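You operate a simulated robot arm through the tools that you are given. There is no shell and no other tool. Be economical: measure what you need, move in short steps, check, and stop when the job is done.

The job below is to be done with a simulated robot arm. You get a single attempt, and the scene is never put back.

JOB
Close the green clamp flap.

It is judged by the outcome, as a careful person would: the job done as asked, and still so three seconds after it is handed in. It fails if anything else is knocked over, pushed out of place, dropped, spilled or broken.

ROBOT AND FRAMES
A 6-joint arm with a two-finger parallel gripper on a trunk, on a base that drives. Base frame: it is fixed to the floor where the robot stands at the start and does not move with it; the origin is under the middle of the robot, x ahead of it, y to its left, z up. Units: mm, rad, N and s.
Its first joint turns from -2.007 to 2.007 rad. Places, roughly: green clamp flap [600, 0, 1000]. Payload 4.2 kg.
The tool frame sits at the grasp point between the pads (the TCP): z along the fingers, y along the line on which they close. The tips reach 23 mm beyond it. The gripper opens to 94 mm. The fingers are 38 mm wide and 10 mm thick; the gripper's body (54 by 96 mm) begins 39 mm behind the TCP.
Orientation is told as [roll, pitch, yaw] about the base's x, y, z axes, in that order, counted from this pose: with the fingers straight down and closing along the base's y, the tool's x points along the base's -x, its y along +y and its z along -z.

CONTROLS
- The arm moves only by the tool step_arm. Its argument "moves" is one flat list of numbers, 7 for each row, row after row: the shift along the tool's x, y, z in units of 20 mm (1.0 is 20 mm), then the turn, a rotation vector about the tool's x, y, z in units of 4 degrees (1.0 is 4 degrees), then the gripper command, from -1 (shut) to 1 (fully open), values between in proportion. In form: [tx, ty, tz, wx, wy, wz, fingers, tx, ty, tz, wx, wy, wz, fingers, ...]. A call has 1 to 10 rows; each row shifts and turns the commanded pose from where the row before left it, along the tool's axes as they then stand. A call with a number of a shift or a turn outside -1 to 1 is refused whole. A row lasts 0.2 s, in which the tool goes at most 50 mm and 0.15 rad; a call with a longer step from one row to the next is refused whole, and so is a gripper value outside its range. Where a pose cannot be reached the arm comes as near as it can. A force on the tool above 40 N (or 10 N above the force at the start of the call, whichever is more), or a blocked arm, ends the call early, and 0.2 s more pass. The fingers move at their own pace (about 108 mm/s each) and stop on an object; they squeeze with about 21 N. The grip force told is the motor's: it shows also when the fingers shut on nothing. Time passes only in rows, and 0.2 s behind the last, so rows that do not move let the fingers close. It gives the time, the measured TCP pose, the force on the tool (base axes), the opening and the grip force at its end, in the units of the frame above (readings bear some noise).
- Cameras (640 x 400 px; columns grow to the right, rows downward): "scene" is now at [229.3, 147.9, 1367.6]; the picture's right is [-0.43, -0.90, 0.00], its down [-0.37, 0.18, -0.91] and it looks along [0.82, -0.40, -0.41] (base axes); focal length 264 px, centre (320, 200). "wrist" rides on the gripper at [-39, 0, -44] in the tool frame; the picture's right is [0.00, -1.00, 0.00], its down [0.97, 0.00, -0.24] and it looks along [0.24, 0.00, 0.97] (tool axes); focal length 218 px, centre (320, 200). There is no depth. A picture from a camera that has moved, and an enlarged one, comes with that camera's place and axes in the base frame and with its lens. The place of the scene camera against the robot may be out by one fixed shift of up to 25 mm in any direction.
- get_image(camera): a new picture of that camera. The clock stands still meanwhile.
- move_column(by): slides the trunk up (or, below 0, down) by that many mm; the arm and the scene camera ride with it, the base frame stays. It gives what a move gives, with no picture.
- steer(legs): drives the robot by 1 to 6 legs, each [ahead, turn to the left] in mm and rad, along the robot's own axes; the way and the turn of a leg run together, so that a leg with both is an arc; at most 1500 mm and 3.142 rad a leg. The arm and the cameras ride along, it lands a little off, and it stops where it bumps. It gives what a move gives.
- aim_head(pan, tilt): turns the head with the scene camera to pan (to the left, within 1.396 rad either way) and tilt (down, from -0.506 to 1.204), counted from straight ahead of the robot. It gives what a move gives.
- zoom(camera, box): a new picture of the part [left, top, right, bottom] of that camera's present view, enlarged. The clock stands still meanwhile.
- finish_job(): hands the job in; it is judged then, once.

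Work in short steps. Places have to be worked out from the pictures, the camera data and where the tool is seen: move nearer, look again, correct. Check each grasp and each placing, and mend what went wrong. You have 120 turns and 90 pictures in all, those below and enlarged ones among them. Open the gripper and draw the arm clear of the work before you hand the job in, unless the task says otherwise; then end with one line.

The tools are called after ">>>" as name(argument=value, ...) on one line, values as JSON. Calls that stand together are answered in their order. step_arm: Moves the arm, as the interface text tells. Its arguments: {"type":"object","properties":{"moves":{"type":"array","items":{"type":"number"}}},"required":["moves"]} The other tools are called the same way: move_column (by) slides the trunk up or down; steer (legs) drives the base; aim_head (pan, tilt) turns the head that bears the scene camera; get_image (camera) takes a picture; zoom (camera, box) takes an enlarged picture of a part of a camera's view; finish_job () hands the job in.

At the start:

```text
time_s: 0.0
tcp_pos: [431.7, 143.3, 1255.3]
tool_rot: [-0.001, 0.0, -0.001]
force: [0.6, -0.2, 0.4]
gripper_width: 94.0
grasp_force: 0.0
trunk travel left (down, up): [-725.0, 265.0]
robot x, y, heading: [-1.4, -5.8, -0.004]
head pan, tilt: [-0.447, 0.419]
```

scene: 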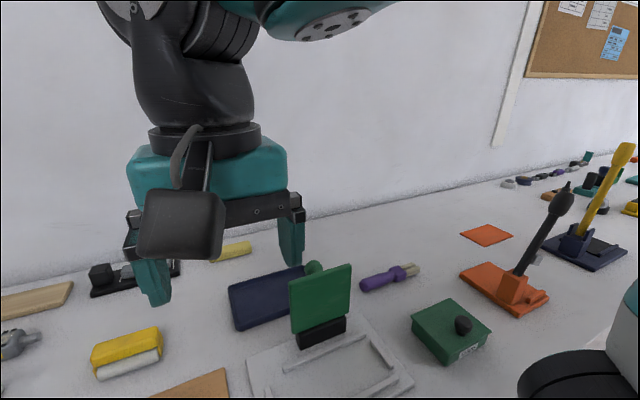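
wrist: 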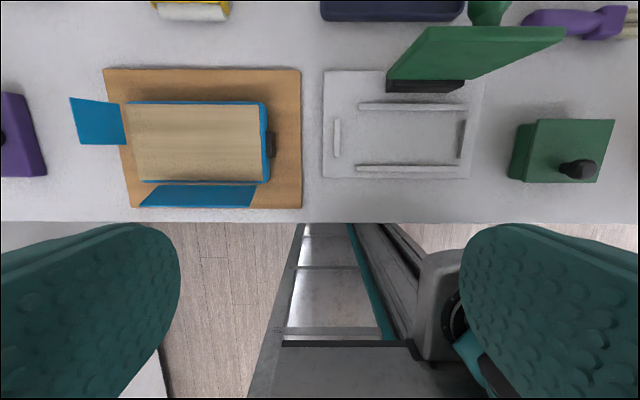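

The green flap stands up on a grey base with a black hinge. I'll enlarge both views to see how the hinge works.

>>> zoom(camera="scene", box=[220, 240, 460, 400])

>>> zoom(camera="wrist", box=[300, 0, 620, 200])

```text
2.50 times, centred on (340, 320) of scene
camera zoom: at [229.3, 147.9, 1367.6], right [-0.43, -0.9, 0.0], down [-0.37, 0.18, -0.91], along [0.82, -0.4, -0.41], focal length 659 px, centre (270, -100)
```

zoom: 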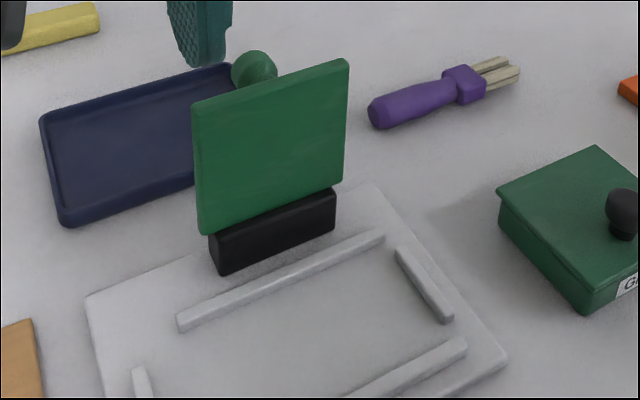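

```text
2.00 times, centred on (460, 100) of wrist
camera zoom: at [471.0, 140.9, 1297.7], right [0.0, -1.0, 0.0], down [-0.97, 0.0, 0.24], along [-0.24, 0.0, -0.97], focal length 436 px, centre (40, 400)
```

zoom: 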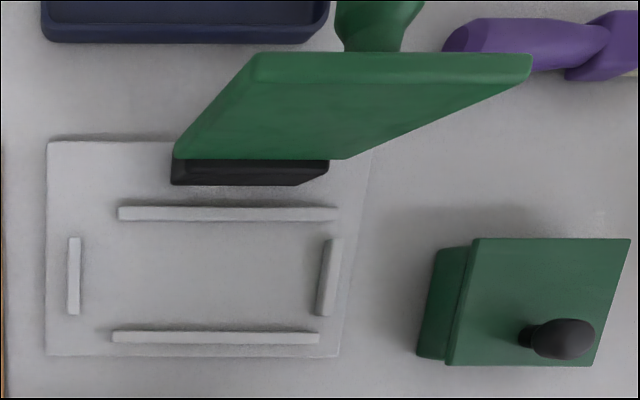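

The flap is hinged along y at about x≈550, z≈1000. It stands up to z≈1100, with its knob on the back (+x) side, so it should fold toward -x onto the frame. I'll shut the fingers and move above and behind it.

>>> step_arm(moves=[-0.965, -0.55, 0, 0, 0, 0, -1, -0.965, -0.55, 0, 0, 0, 0, -1, -0.965, -0.55, 0, 0, 0, 0, -1, -0.965, -0.55, 0, 0, 0, 0, -1, -0.965, -0.55, 0, 0, 0, 0, -1, -0.965, -0.55, 0, 0, 0, 0, -1, -0.965, -0.55, 0, 0, 0, 0, -1, -0.965, -0.55, 0, 0, 0, 0, -1, -0.965, -0.55, 0, 0, 0, 0, -1, -0.965, -0.55, 0, 0, 0, 0, -1])

>>> get_image(camera="scene")

>>> get_image(camera="wrist")

```text
time_s: 2.2
tcp_pos: [624.3, 32.2, 1256.4]
tool_rot: [0.001, 0.0, -0.001]
force: [0.5, -0.2, 0.1]
gripper_width: 0.0
grasp_force: 20.7
trunk travel left (down, up): [-725.0, 265.0]
robot x, y, heading: [1.8, -1.0, 0.0]
head pan, tilt: [-0.447, 0.419]
```

```text
85 pictures are left
camera scene: at [229.0, 148.0, 1367.7], right [-0.43, -0.9, 0.0], down [-0.37, 0.18, -0.91], along [0.82, -0.4, -0.41], focal length 264 px, centre (320, 200)
```

scene: 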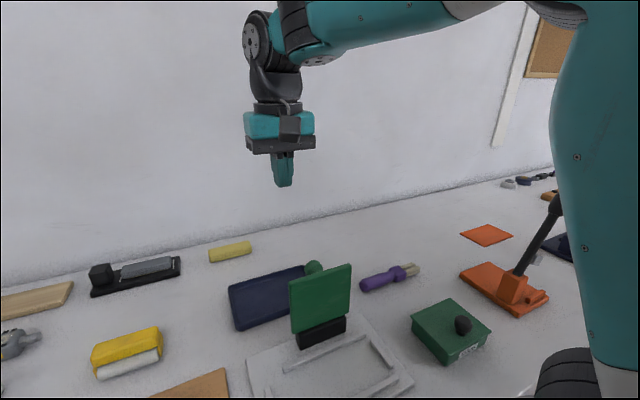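

```text
84 pictures are left
camera wrist: at [662.8, 31.9, 1298.8], right [0.0, -1.0, 0.0], down [-0.97, 0.0, 0.24], along [-0.24, 0.0, -0.97], focal length 218 px, centre (320, 200)
```

wrist: 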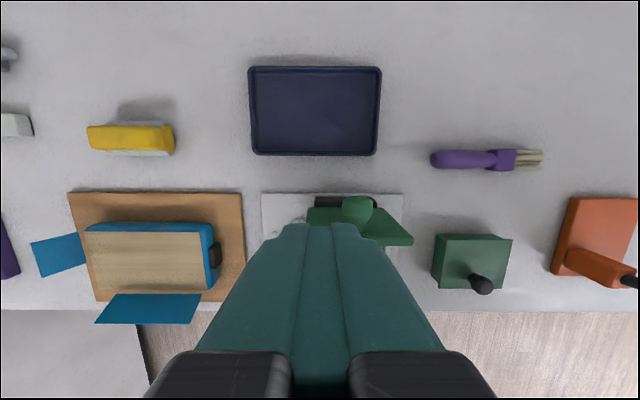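

The knob is fixed to the back of the flap at about y≈-12, z≈1050. I'll lower the tips behind the flap, to the +y side of the knob.

>>> step_arm(moves=[-0.1, -0.1, 0.975, 0, 0, 0, -1, 0, -0.1, 0.975, 0, 0, 0, -1, 0, -0.1, 0.975, 0, 0, 0, -1, 0, -0.1, 0.975, 0, 0, 0, -1, 0, -0.1, 0.975, 0, 0, 0, -1, 0, 0, 0.975, 0, 0, 0, -1, 0, 0, 0.975, 0, 0, 0, -1, 0, 0, 0.975, 0, 0, 0, -1])

>>> get_image(camera="scene")

>>> get_image(camera="wrist")

```text
time_s: 4.0
tcp_pos: [626.3, 21.5, 1098.3]
tool_rot: [0.0, 0.001, 0.0]
force: [-0.1, 0.3, 0.3]
gripper_width: 0.0
grasp_force: 20.7
trunk travel left (down, up): [-725.0, 265.0]
robot x, y, heading: [3.9, -1.6, -0.002]
head pan, tilt: [-0.447, 0.419]
```

```text
83 pictures are left
camera scene: at [229.1, 147.9, 1367.7], right [-0.43, -0.9, 0.0], down [-0.37, 0.18, -0.91], along [0.82, -0.4, -0.41], focal length 264 px, centre (320, 200)
```

scene: 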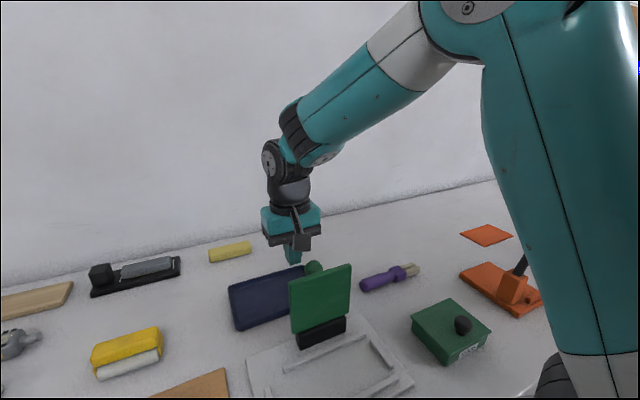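

```text
82 pictures are left
camera wrist: at [666.2, 20.2, 1141.4], right [0.0, -1.0, 0.0], down [-0.97, 0.0, 0.24], along [-0.24, 0.0, -0.97], focal length 218 px, centre (320, 200)
```

wrist: 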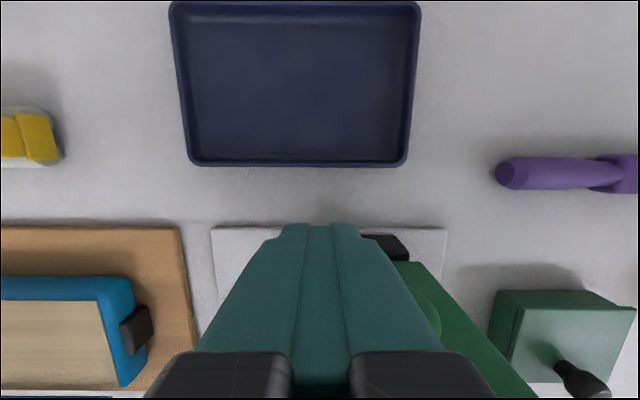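

The fingers are behind the flap beside the knob, touching nothing. I'll push slowly toward -x.

>>> step_arm(moves=[0.5, 0, 0, 0, 0, 0, -1, 0.5, 0, 0, 0, 0, 0, -1, 0.5, 0, 0, 0, 0, 0, -1, 0.5, 0, 0, 0, 0, 0, -1, 0.5, 0, 0, 0, 0, 0, -1, 0.5, 0, 0, 0, 0, 0, -1])

>>> zoom(camera="scene", box=[220, 200, 460, 350])

```text
time_s: 5.4
tcp_pos: [566.5, 21.0, 1097.2]
tool_rot: [0.0, -0.001, -0.001]
force: [0.3, 0.1, 1.1]
gripper_width: 0.0
grasp_force: 21.2
trunk travel left (down, up): [-725.0, 265.0]
robot x, y, heading: [3.0, -3.3, -0.005]
head pan, tilt: [-0.447, 0.419]
```

```text
2.67 times, centred on (340, 275) of scene
camera zoom: at [229.4, 147.9, 1367.6], right [-0.43, -0.9, 0.0], down [-0.37, 0.18, -0.91], along [0.82, -0.4, -0.41], focal length 703 px, centre (267, 0)
```

zoom: 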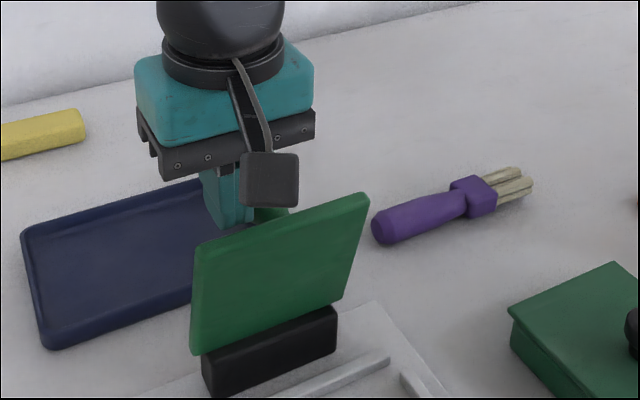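

The flap has begun to tilt forward with negligible force. I'll follow its arc, moving on in -x and slightly down.

>>> step_arm(moves=[0.5, 0, 0.05, 0, 0, 0, -1, 0.5, 0, 0.1, 0, 0, 0, -1, 0.5, 0, 0.15, 0, 0, 0, -1, 0.5, 0, 0.2, 0, 0, 0, -1, 0.5, 0, 0.25, 0, 0, 0, -1])

>>> zoom(camera="scene", box=[220, 220, 460, 370])

>>> get_image(camera="wrist")

```text
time_s: 6.6
tcp_pos: [517.5, 22.9, 1082.9]
tool_rot: [0.0, 0.0, 0.0]
force: [0.1, -0.1, -0.3]
gripper_width: 0.0
grasp_force: 20.8
trunk travel left (down, up): [-725.0, 265.0]
robot x, y, heading: [-0.3, -3.2, -0.003]
head pan, tilt: [-0.447, 0.419]
```

```text
2.67 times, centred on (340, 295) of scene
camera zoom: at [229.3, 147.9, 1367.6], right [-0.43, -0.9, 0.0], down [-0.37, 0.18, -0.91], along [0.82, -0.4, -0.41], focal length 703 px, centre (267, -53)
```

zoom: 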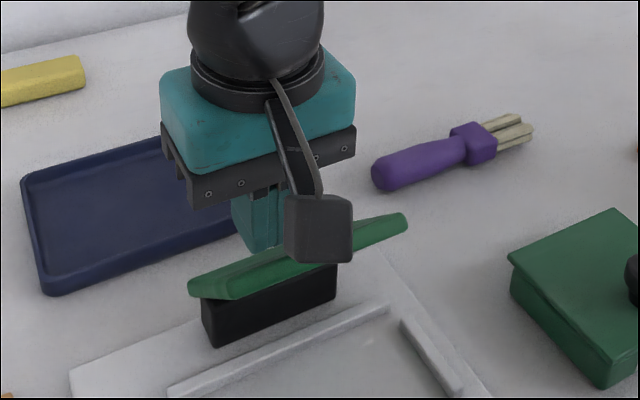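

```text
79 pictures are left
camera wrist: at [556.5, 21.4, 1126.3], right [0.0, -1.0, 0.0], down [-0.97, 0.0, 0.24], along [-0.24, 0.0, -0.97], focal length 218 px, centre (320, 200)
```

wrist: 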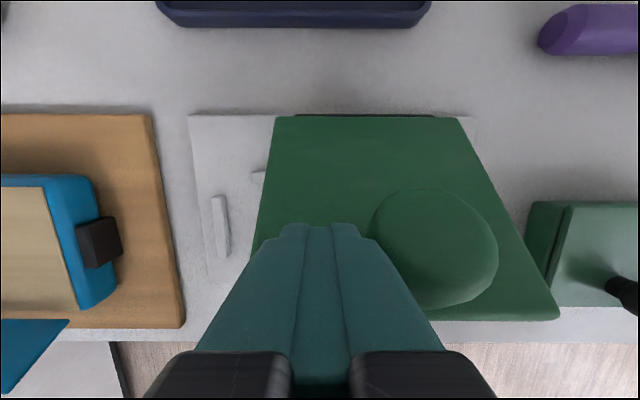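

The flap is about two-thirds down and still moves with almost no force. I'll move toward its free edge and press down.

>>> step_arm(moves=[0.7, 0, 0.3, 0, 0, 0, -1, 0.7, 0, 0.4, 0, 0, 0, -1, 0.4, 0, 0.5, 0, 0, 0, -1, 0, 0, 0.5, 0, 0, 0, -1, 0, 0, 0.3, 0, 0, 0, -1])

>>> zoom(camera="scene", box=[220, 220, 460, 370])

>>> get_image(camera="wrist")

```text
time_s: 7.8
tcp_pos: [480.2, 21.5, 1042.8]
tool_rot: [0.002, 0.001, -0.002]
force: [0.4, 0.1, 0.3]
gripper_width: 0.0
grasp_force: 21.1
trunk travel left (down, up): [-725.0, 265.0]
robot x, y, heading: [-5.1, -1.4, -0.002]
head pan, tilt: [-0.447, 0.419]
```

```text
2.67 times, centred on (340, 295) of scene
camera zoom: at [229.2, 147.9, 1367.6], right [-0.43, -0.9, 0.0], down [-0.37, 0.18, -0.91], along [0.82, -0.4, -0.41], focal length 703 px, centre (267, -53)
```

zoom: 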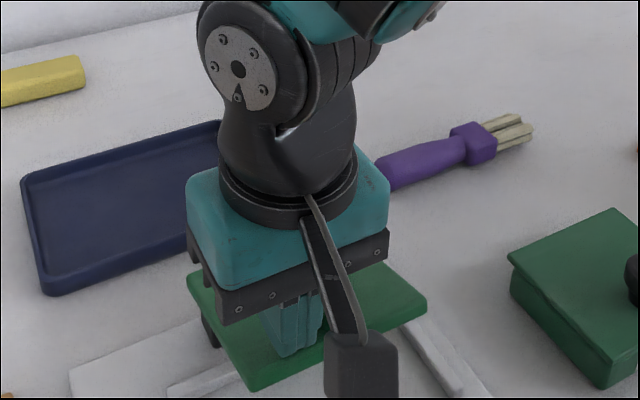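

```text
77 pictures are left
camera wrist: at [519.9, 21.6, 1086.0], right [0.0, -1.0, 0.0], down [-0.97, 0.0, 0.24], along [-0.24, 0.0, -0.97], focal length 218 px, centre (320, 200)
```

wrist: 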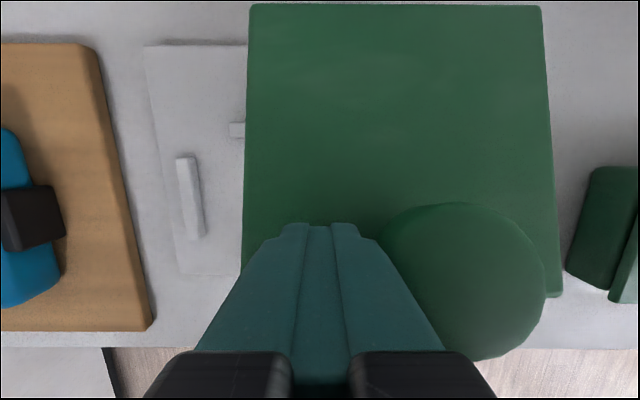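

There is still almost no resistance. I'll press down in small steps and watch the force, since the gripper body is getting close to the knob.

>>> step_arm(moves=[0.3, 0.2, 0.15, 0, 0, 0, -1, 0.2, 0.2, 0.15, 0, 0, 0, -1, 0, 0, 0.15, 0, 0, 0, -1])

>>> get_image(camera="wrist")

```text
time_s: 8.6
tcp_pos: [471.4, 30.5, 1033.9]
tool_rot: [0.001, -0.002, 0.0]
force: [-0.1, -0.3, -0.3]
gripper_width: 0.0
grasp_force: 20.9
trunk travel left (down, up): [-725.0, 265.0]
robot x, y, heading: [-0.4, -1.3, 0.006]
head pan, tilt: [-0.447, 0.419]
```

```text
76 pictures are left
camera wrist: at [510.5, 28.3, 1077.2], right [0.0, -1.0, 0.0], down [-0.97, 0.0, 0.24], along [-0.24, 0.0, -0.97], focal length 218 px, centre (320, 200)
```

wrist: 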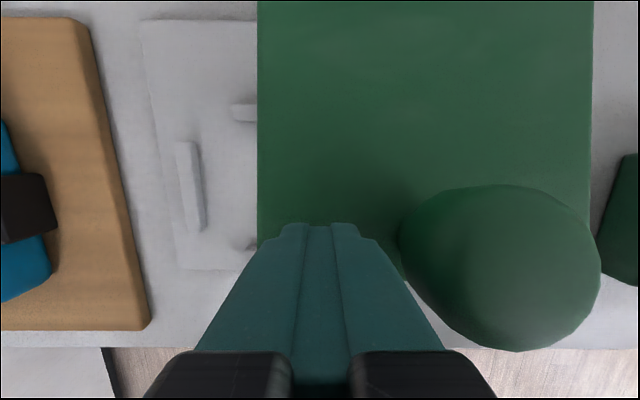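

The flap looks nearly level now. I'll continue down gently to feel for the stop.

>>> step_arm(moves=[0, 0, 0.15, 0, 0, 0, -1, 0, 0, 0.15, 0, 0, 0, -1, 0, 0, 0.1, 0, 0, 0, -1])

>>> zoom(camera="scene", box=[220, 240, 460, 390])

```text
time_s: 9.4
tcp_pos: [471.7, 30.7, 1025.7]
tool_rot: [0.0, -0.001, 0.001]
force: [0.1, 0.1, 0.9]
gripper_width: 0.0
grasp_force: 20.9
trunk travel left (down, up): [-725.0, 265.0]
robot x, y, heading: [-0.6, -0.8, 0.003]
head pan, tilt: [-0.447, 0.419]
```

```text
2.67 times, centred on (340, 315) of scene
camera zoom: at [229.2, 147.9, 1367.6], right [-0.43, -0.9, 0.0], down [-0.37, 0.18, -0.91], along [0.82, -0.4, -0.41], focal length 703 px, centre (267, -107)
```

zoom: 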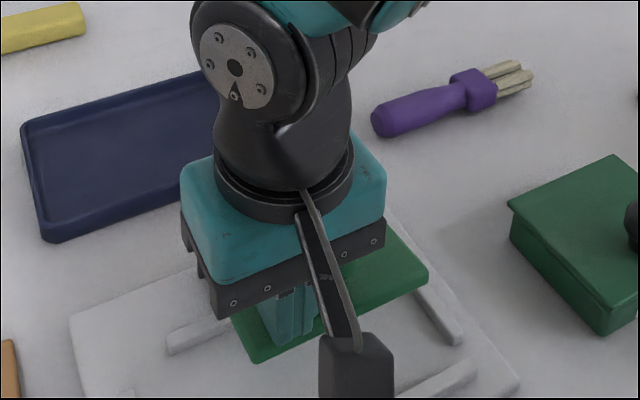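

The force is still low, with the tips at z≈1003. I'll continue in small steps.

>>> step_arm(moves=[0, 0, 0.15, 0, 0, 0, -1, 0, 0, 0.15, 0, 0, 0, -1, 0, 0, 0.1, 0, 0, 0, -1])

>>> get_image(camera="wrist")

```text
time_s: 10.2
tcp_pos: [470.7, 29.9, 1018.5]
tool_rot: [0.001, -0.001, 0.0]
force: [0.2, -0.2, 0.5]
gripper_width: 0.4
grasp_force: 21.4
trunk travel left (down, up): [-725.0, 265.0]
robot x, y, heading: [-0.9, 0.6, 0.0]
head pan, tilt: [-0.447, 0.419]
```

```text
74 pictures are left
camera wrist: at [509.8, 28.4, 1061.9], right [0.0, -1.0, 0.0], down [-0.97, 0.0, 0.24], along [-0.24, 0.0, -0.97], focal length 218 px, centre (320, 200)
```

wrist: 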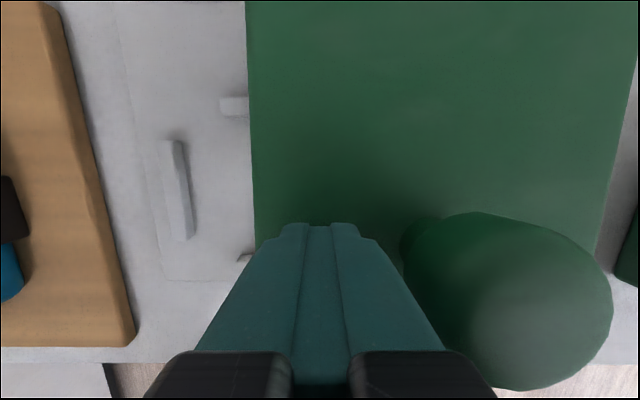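

The flap is still moving down, now slightly past level, toward the frame rails. I'll continue.

>>> step_arm(moves=[0, 0, 0.15, 0, 0, 0, -1, 0, 0, 0.15, 0, 0, 0, -1, 0, 0, 0.15, 0, 0, 0, -1, 0, 0, 0.15, 0, 0, 0, -1])

>>> get_image(camera="wrist")

>>> zoom(camera="scene", box=[220, 240, 460, 390])

```text
time_s: 11.3
tcp_pos: [472.6, 29.1, 1008.0]
tool_rot: [0.001, -0.005, -0.003]
force: [-8.7, -5.3, 33.6]
gripper_width: 0.0
grasp_force: 21.5
trunk travel left (down, up): [-725.0, 265.0]
robot x, y, heading: [-3.2, -1.0, -0.003]
head pan, tilt: [-0.447, 0.419]
stopped in row 4: the force on the tool passed its limit (the readings are from after the stop); the commanded pose is now the measured one
```

```text
73 pictures are left
camera wrist: at [509.5, 28.5, 1052.7], right [0.0, -1.0, 0.0], down [-0.97, 0.0, 0.23], along [-0.23, 0.0, -0.97], focal length 218 px, centre (320, 200)
```

wrist: 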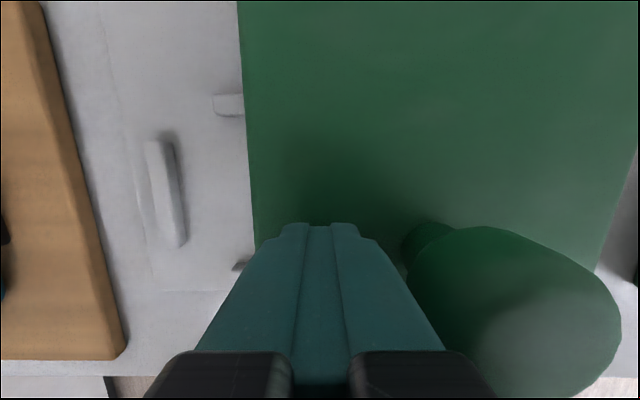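

```text
2.67 times, centred on (340, 315) of scene
camera zoom: at [227.9, 147.4, 1368.3], right [-0.43, -0.9, 0.0], down [-0.37, 0.18, -0.91], along [0.82, -0.4, -0.41], focal length 703 px, centre (267, -107)
```

zoom: 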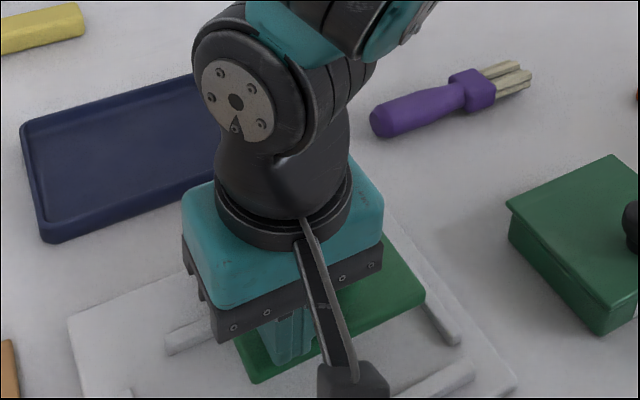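

There is a firm stop with the tips at z≈985. I'll raise the tool and move it back to see where the flap rests.

>>> step_arm(moves=[0, 0, -0.5, 0, 0, 0, -1, 0, 0, -1, 0, 0, 0, -1, 0, 0, -1, 0, 0, 0, -1, 0, 0, -1, 0, 0, 0, -1, 0, 0, -1, 0, 0, 0, -1, 0, 0.5, -1, 0, 0, 0, -1, 0, 1, -1, 0, 0, 0, -1, 0, 1, -1, 0, 0, 0, -1, 0, 1, -0.5, 0, 0, 0, -1, 0, 1, 0, 0, 0, 0, -1])

>>> get_image(camera="wrist")

>>> zoom(camera="scene", box=[220, 240, 460, 390])

```text
time_s: 13.5
tcp_pos: [470.8, 119.5, 1167.9]
tool_rot: [0.0, -0.002, -0.004]
force: [0.0, -1.1, 0.2]
gripper_width: 0.0
grasp_force: 20.8
trunk travel left (down, up): [-725.0, 265.0]
robot x, y, heading: [0.6, -1.9, -0.001]
head pan, tilt: [-0.447, 0.419]
```

```text
71 pictures are left
camera wrist: at [509.8, 118.0, 1211.5], right [0.0, -1.0, 0.0], down [-0.97, 0.0, 0.24], along [-0.24, 0.0, -0.97], focal length 218 px, centre (320, 200)
```

wrist: 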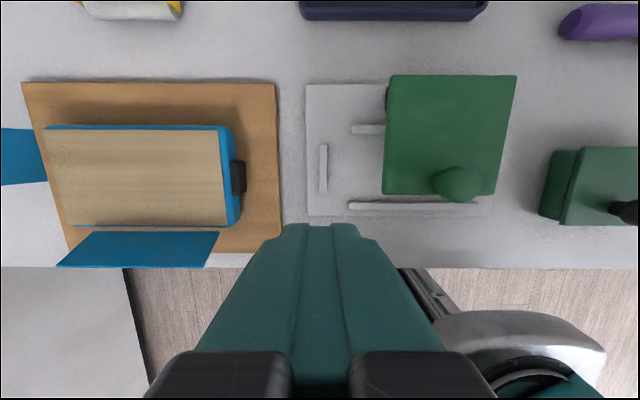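

```text
2.67 times, centred on (340, 315) of scene
camera zoom: at [229.3, 147.6, 1367.7], right [-0.43, -0.9, 0.0], down [-0.37, 0.18, -0.91], along [0.82, -0.4, -0.41], focal length 703 px, centre (267, -107)
```

zoom: 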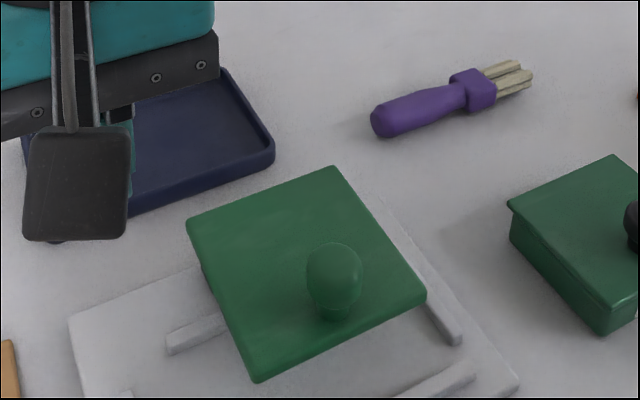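

The flap stayed down. I'll lower the trunk camera's viewpoint a little with a zoom check to see whether a gap remains under the free edge.

>>> zoom(camera="wrist", box=[280, 50, 540, 220])

>>> zoom(camera="scene", box=[280, 290, 400, 390])

```text
2.35 times, centred on (410, 135) of wrist
camera zoom: at [509.8, 118.0, 1211.5], right [0.0, -1.0, 0.0], down [-0.97, 0.0, 0.24], along [-0.24, 0.0, -0.97], focal length 514 px, centre (108, 353)
```

zoom: 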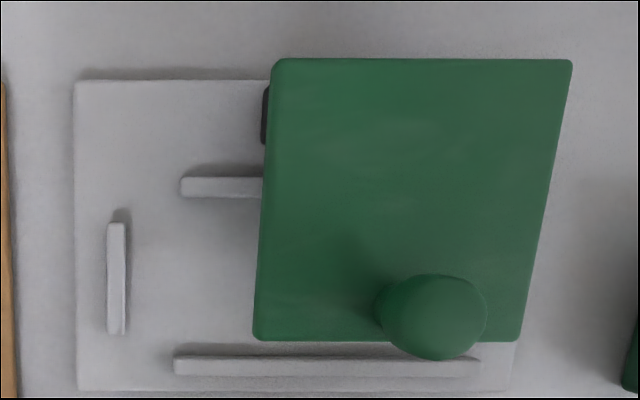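

```text
4.00 times, centred on (340, 340) of scene
camera zoom: at [229.3, 147.6, 1367.7], right [-0.43, -0.9, 0.0], down [-0.37, 0.18, -0.91], along [0.82, -0.4, -0.41], focal length 1054 px, centre (240, -360)
```

zoom: 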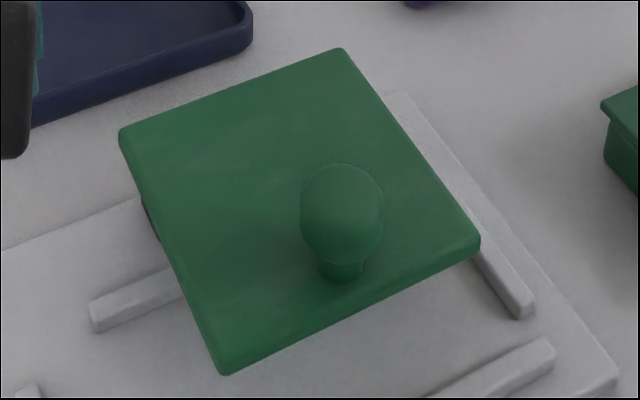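

By the apparent widths, the flap's near and far edges are about level. To be sure it is fully seated, I'll raise the arm, lower the trunk and look from a low angle.

>>> step_arm(moves=[0, 1, -1, 0, 0, 0, -1, 0, 1, -1, 0, 0, 0, -1, 0, 1, -1, 0, 0, 0, -1, 0, 1, -1, 0, 0, 0, -1, 0, 0, -1, 0, 0, 0, -1, 0, 0, -1, 0, 0, 0, -1, 0, 0, -1, 0, 0, 0, -1, 0, 0, -1, 0, 0, 0, -1, 0, 0, -1, 0, 0, 0, -1])

>>> move_column(by=-250)

>>> get_image(camera="scene")

```text
time_s: 15.5
tcp_pos: [470.2, 199.9, 1349.2]
tool_rot: [-0.001, -0.004, 0.0]
force: [0.2, 0.0, -0.4]
gripper_width: 0.0
grasp_force: 20.8
trunk travel left (down, up): [-725.0, 265.0]
robot x, y, heading: [-1.6, -1.8, -0.003]
head pan, tilt: [-0.447, 0.419]
```

```text
time_s: 18.1
tcp_pos: [470.7, 200.0, 1098.3]
tool_rot: [-0.001, -0.005, 0.0]
force: [0.1, 0.1, -0.3]
gripper_width: 0.1
grasp_force: 21.5
trunk travel left (down, up): [-475.0, 515.0]
robot x, y, heading: [-0.1, -3.5, -0.003]
head pan, tilt: [-0.447, 0.419]
```

```text
67 pictures are left
camera scene: at [229.3, 147.8, 1117.7], right [-0.43, -0.9, 0.0], down [-0.37, 0.18, -0.91], along [0.82, -0.4, -0.41], focal length 264 px, centre (320, 200)
```

scene: 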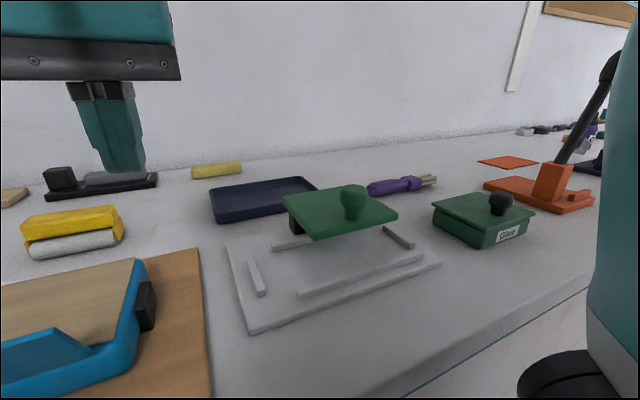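

>>> zoom(camera="scene", box=[220, 160, 460, 310])

```text
2.67 times, centred on (340, 235) of scene
camera zoom: at [229.3, 147.8, 1117.7], right [-0.43, -0.9, 0.0], down [-0.37, 0.18, -0.91], along [0.82, -0.4, -0.41], focal length 703 px, centre (267, 107)
```

zoom: 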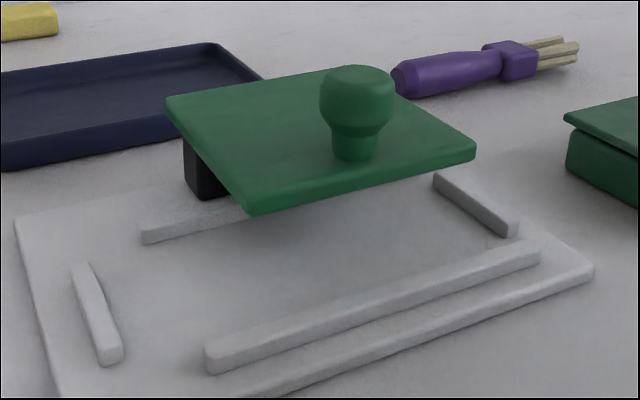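

Seen from low down, the flap lies level across the frame at the height of its hinge block. It held exactly the position where the press met a hard stop (over 33 N), with no spring-back. I'll raise the trunk clear and open the gripper.

>>> move_column(by=250)

>>> step_arm(moves=[0, 0, 0, 0, 0, 0, 1, 0, 0, 0, 0, 0, 0, 1, 0, 0, 0, 0, 0, 0, 1, 0, 0, 0, 0, 0, 0, 1])

>>> get_image(camera="scene")

>>> zoom(camera="scene", box=[220, 240, 460, 390])

```text
time_s: 20.7
tcp_pos: [471.2, 200.4, 1348.0]
tool_rot: [-0.001, -0.003, -0.002]
force: [0.4, -0.2, -0.2]
gripper_width: 0.0
grasp_force: 20.9
trunk travel left (down, up): [-725.0, 265.0]
robot x, y, heading: [-0.6, -5.4, 0.004]
head pan, tilt: [-0.447, 0.419]
```

```text
time_s: 21.7
tcp_pos: [470.3, 198.3, 1348.2]
tool_rot: [0.0, -0.003, -0.003]
force: [0.3, -0.3, -1.1]
gripper_width: 94.0
grasp_force: 0.2
trunk travel left (down, up): [-725.0, 265.0]
robot x, y, heading: [2.6, -1.1, -0.0]
head pan, tilt: [-0.447, 0.419]
```

```text
65 pictures are left
camera scene: at [229.3, 147.8, 1367.6], right [-0.43, -0.9, 0.0], down [-0.37, 0.18, -0.91], along [0.82, -0.4, -0.41], focal length 264 px, centre (320, 200)
```

scene: 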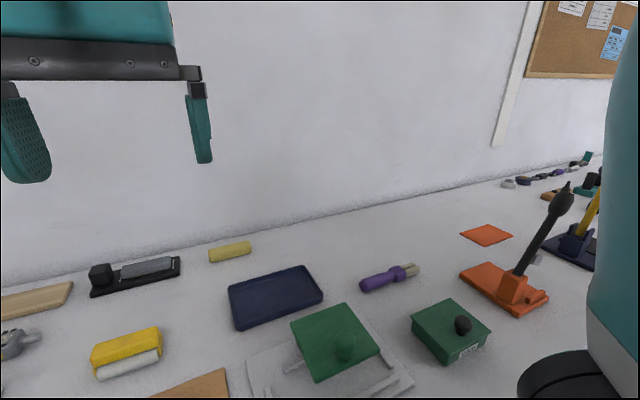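

```text
2.67 times, centred on (340, 315) of scene
camera zoom: at [229.3, 147.8, 1367.6], right [-0.43, -0.9, 0.0], down [-0.37, 0.18, -0.91], along [0.82, -0.4, -0.41], focal length 703 px, centre (267, -107)
```

zoom: 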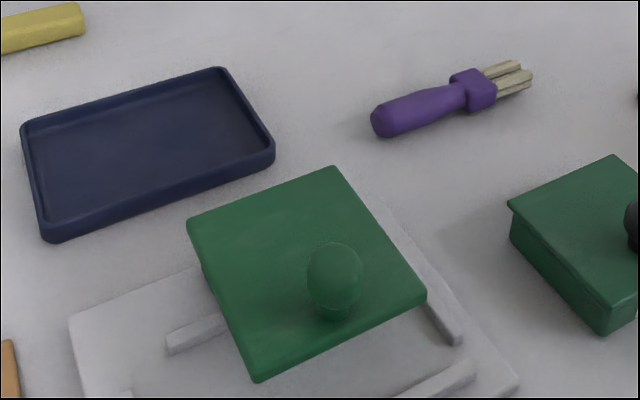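

The flap has stayed down for 10 seconds, nothing else has moved, the gripper is open and the arm is clear. I'll hand the job in.

>>> finish_job()

```text
The job is handed in.
```

The green clamp flap is closed: it lies level over its frame, held against its stop without springing back, and nothing else was moved.
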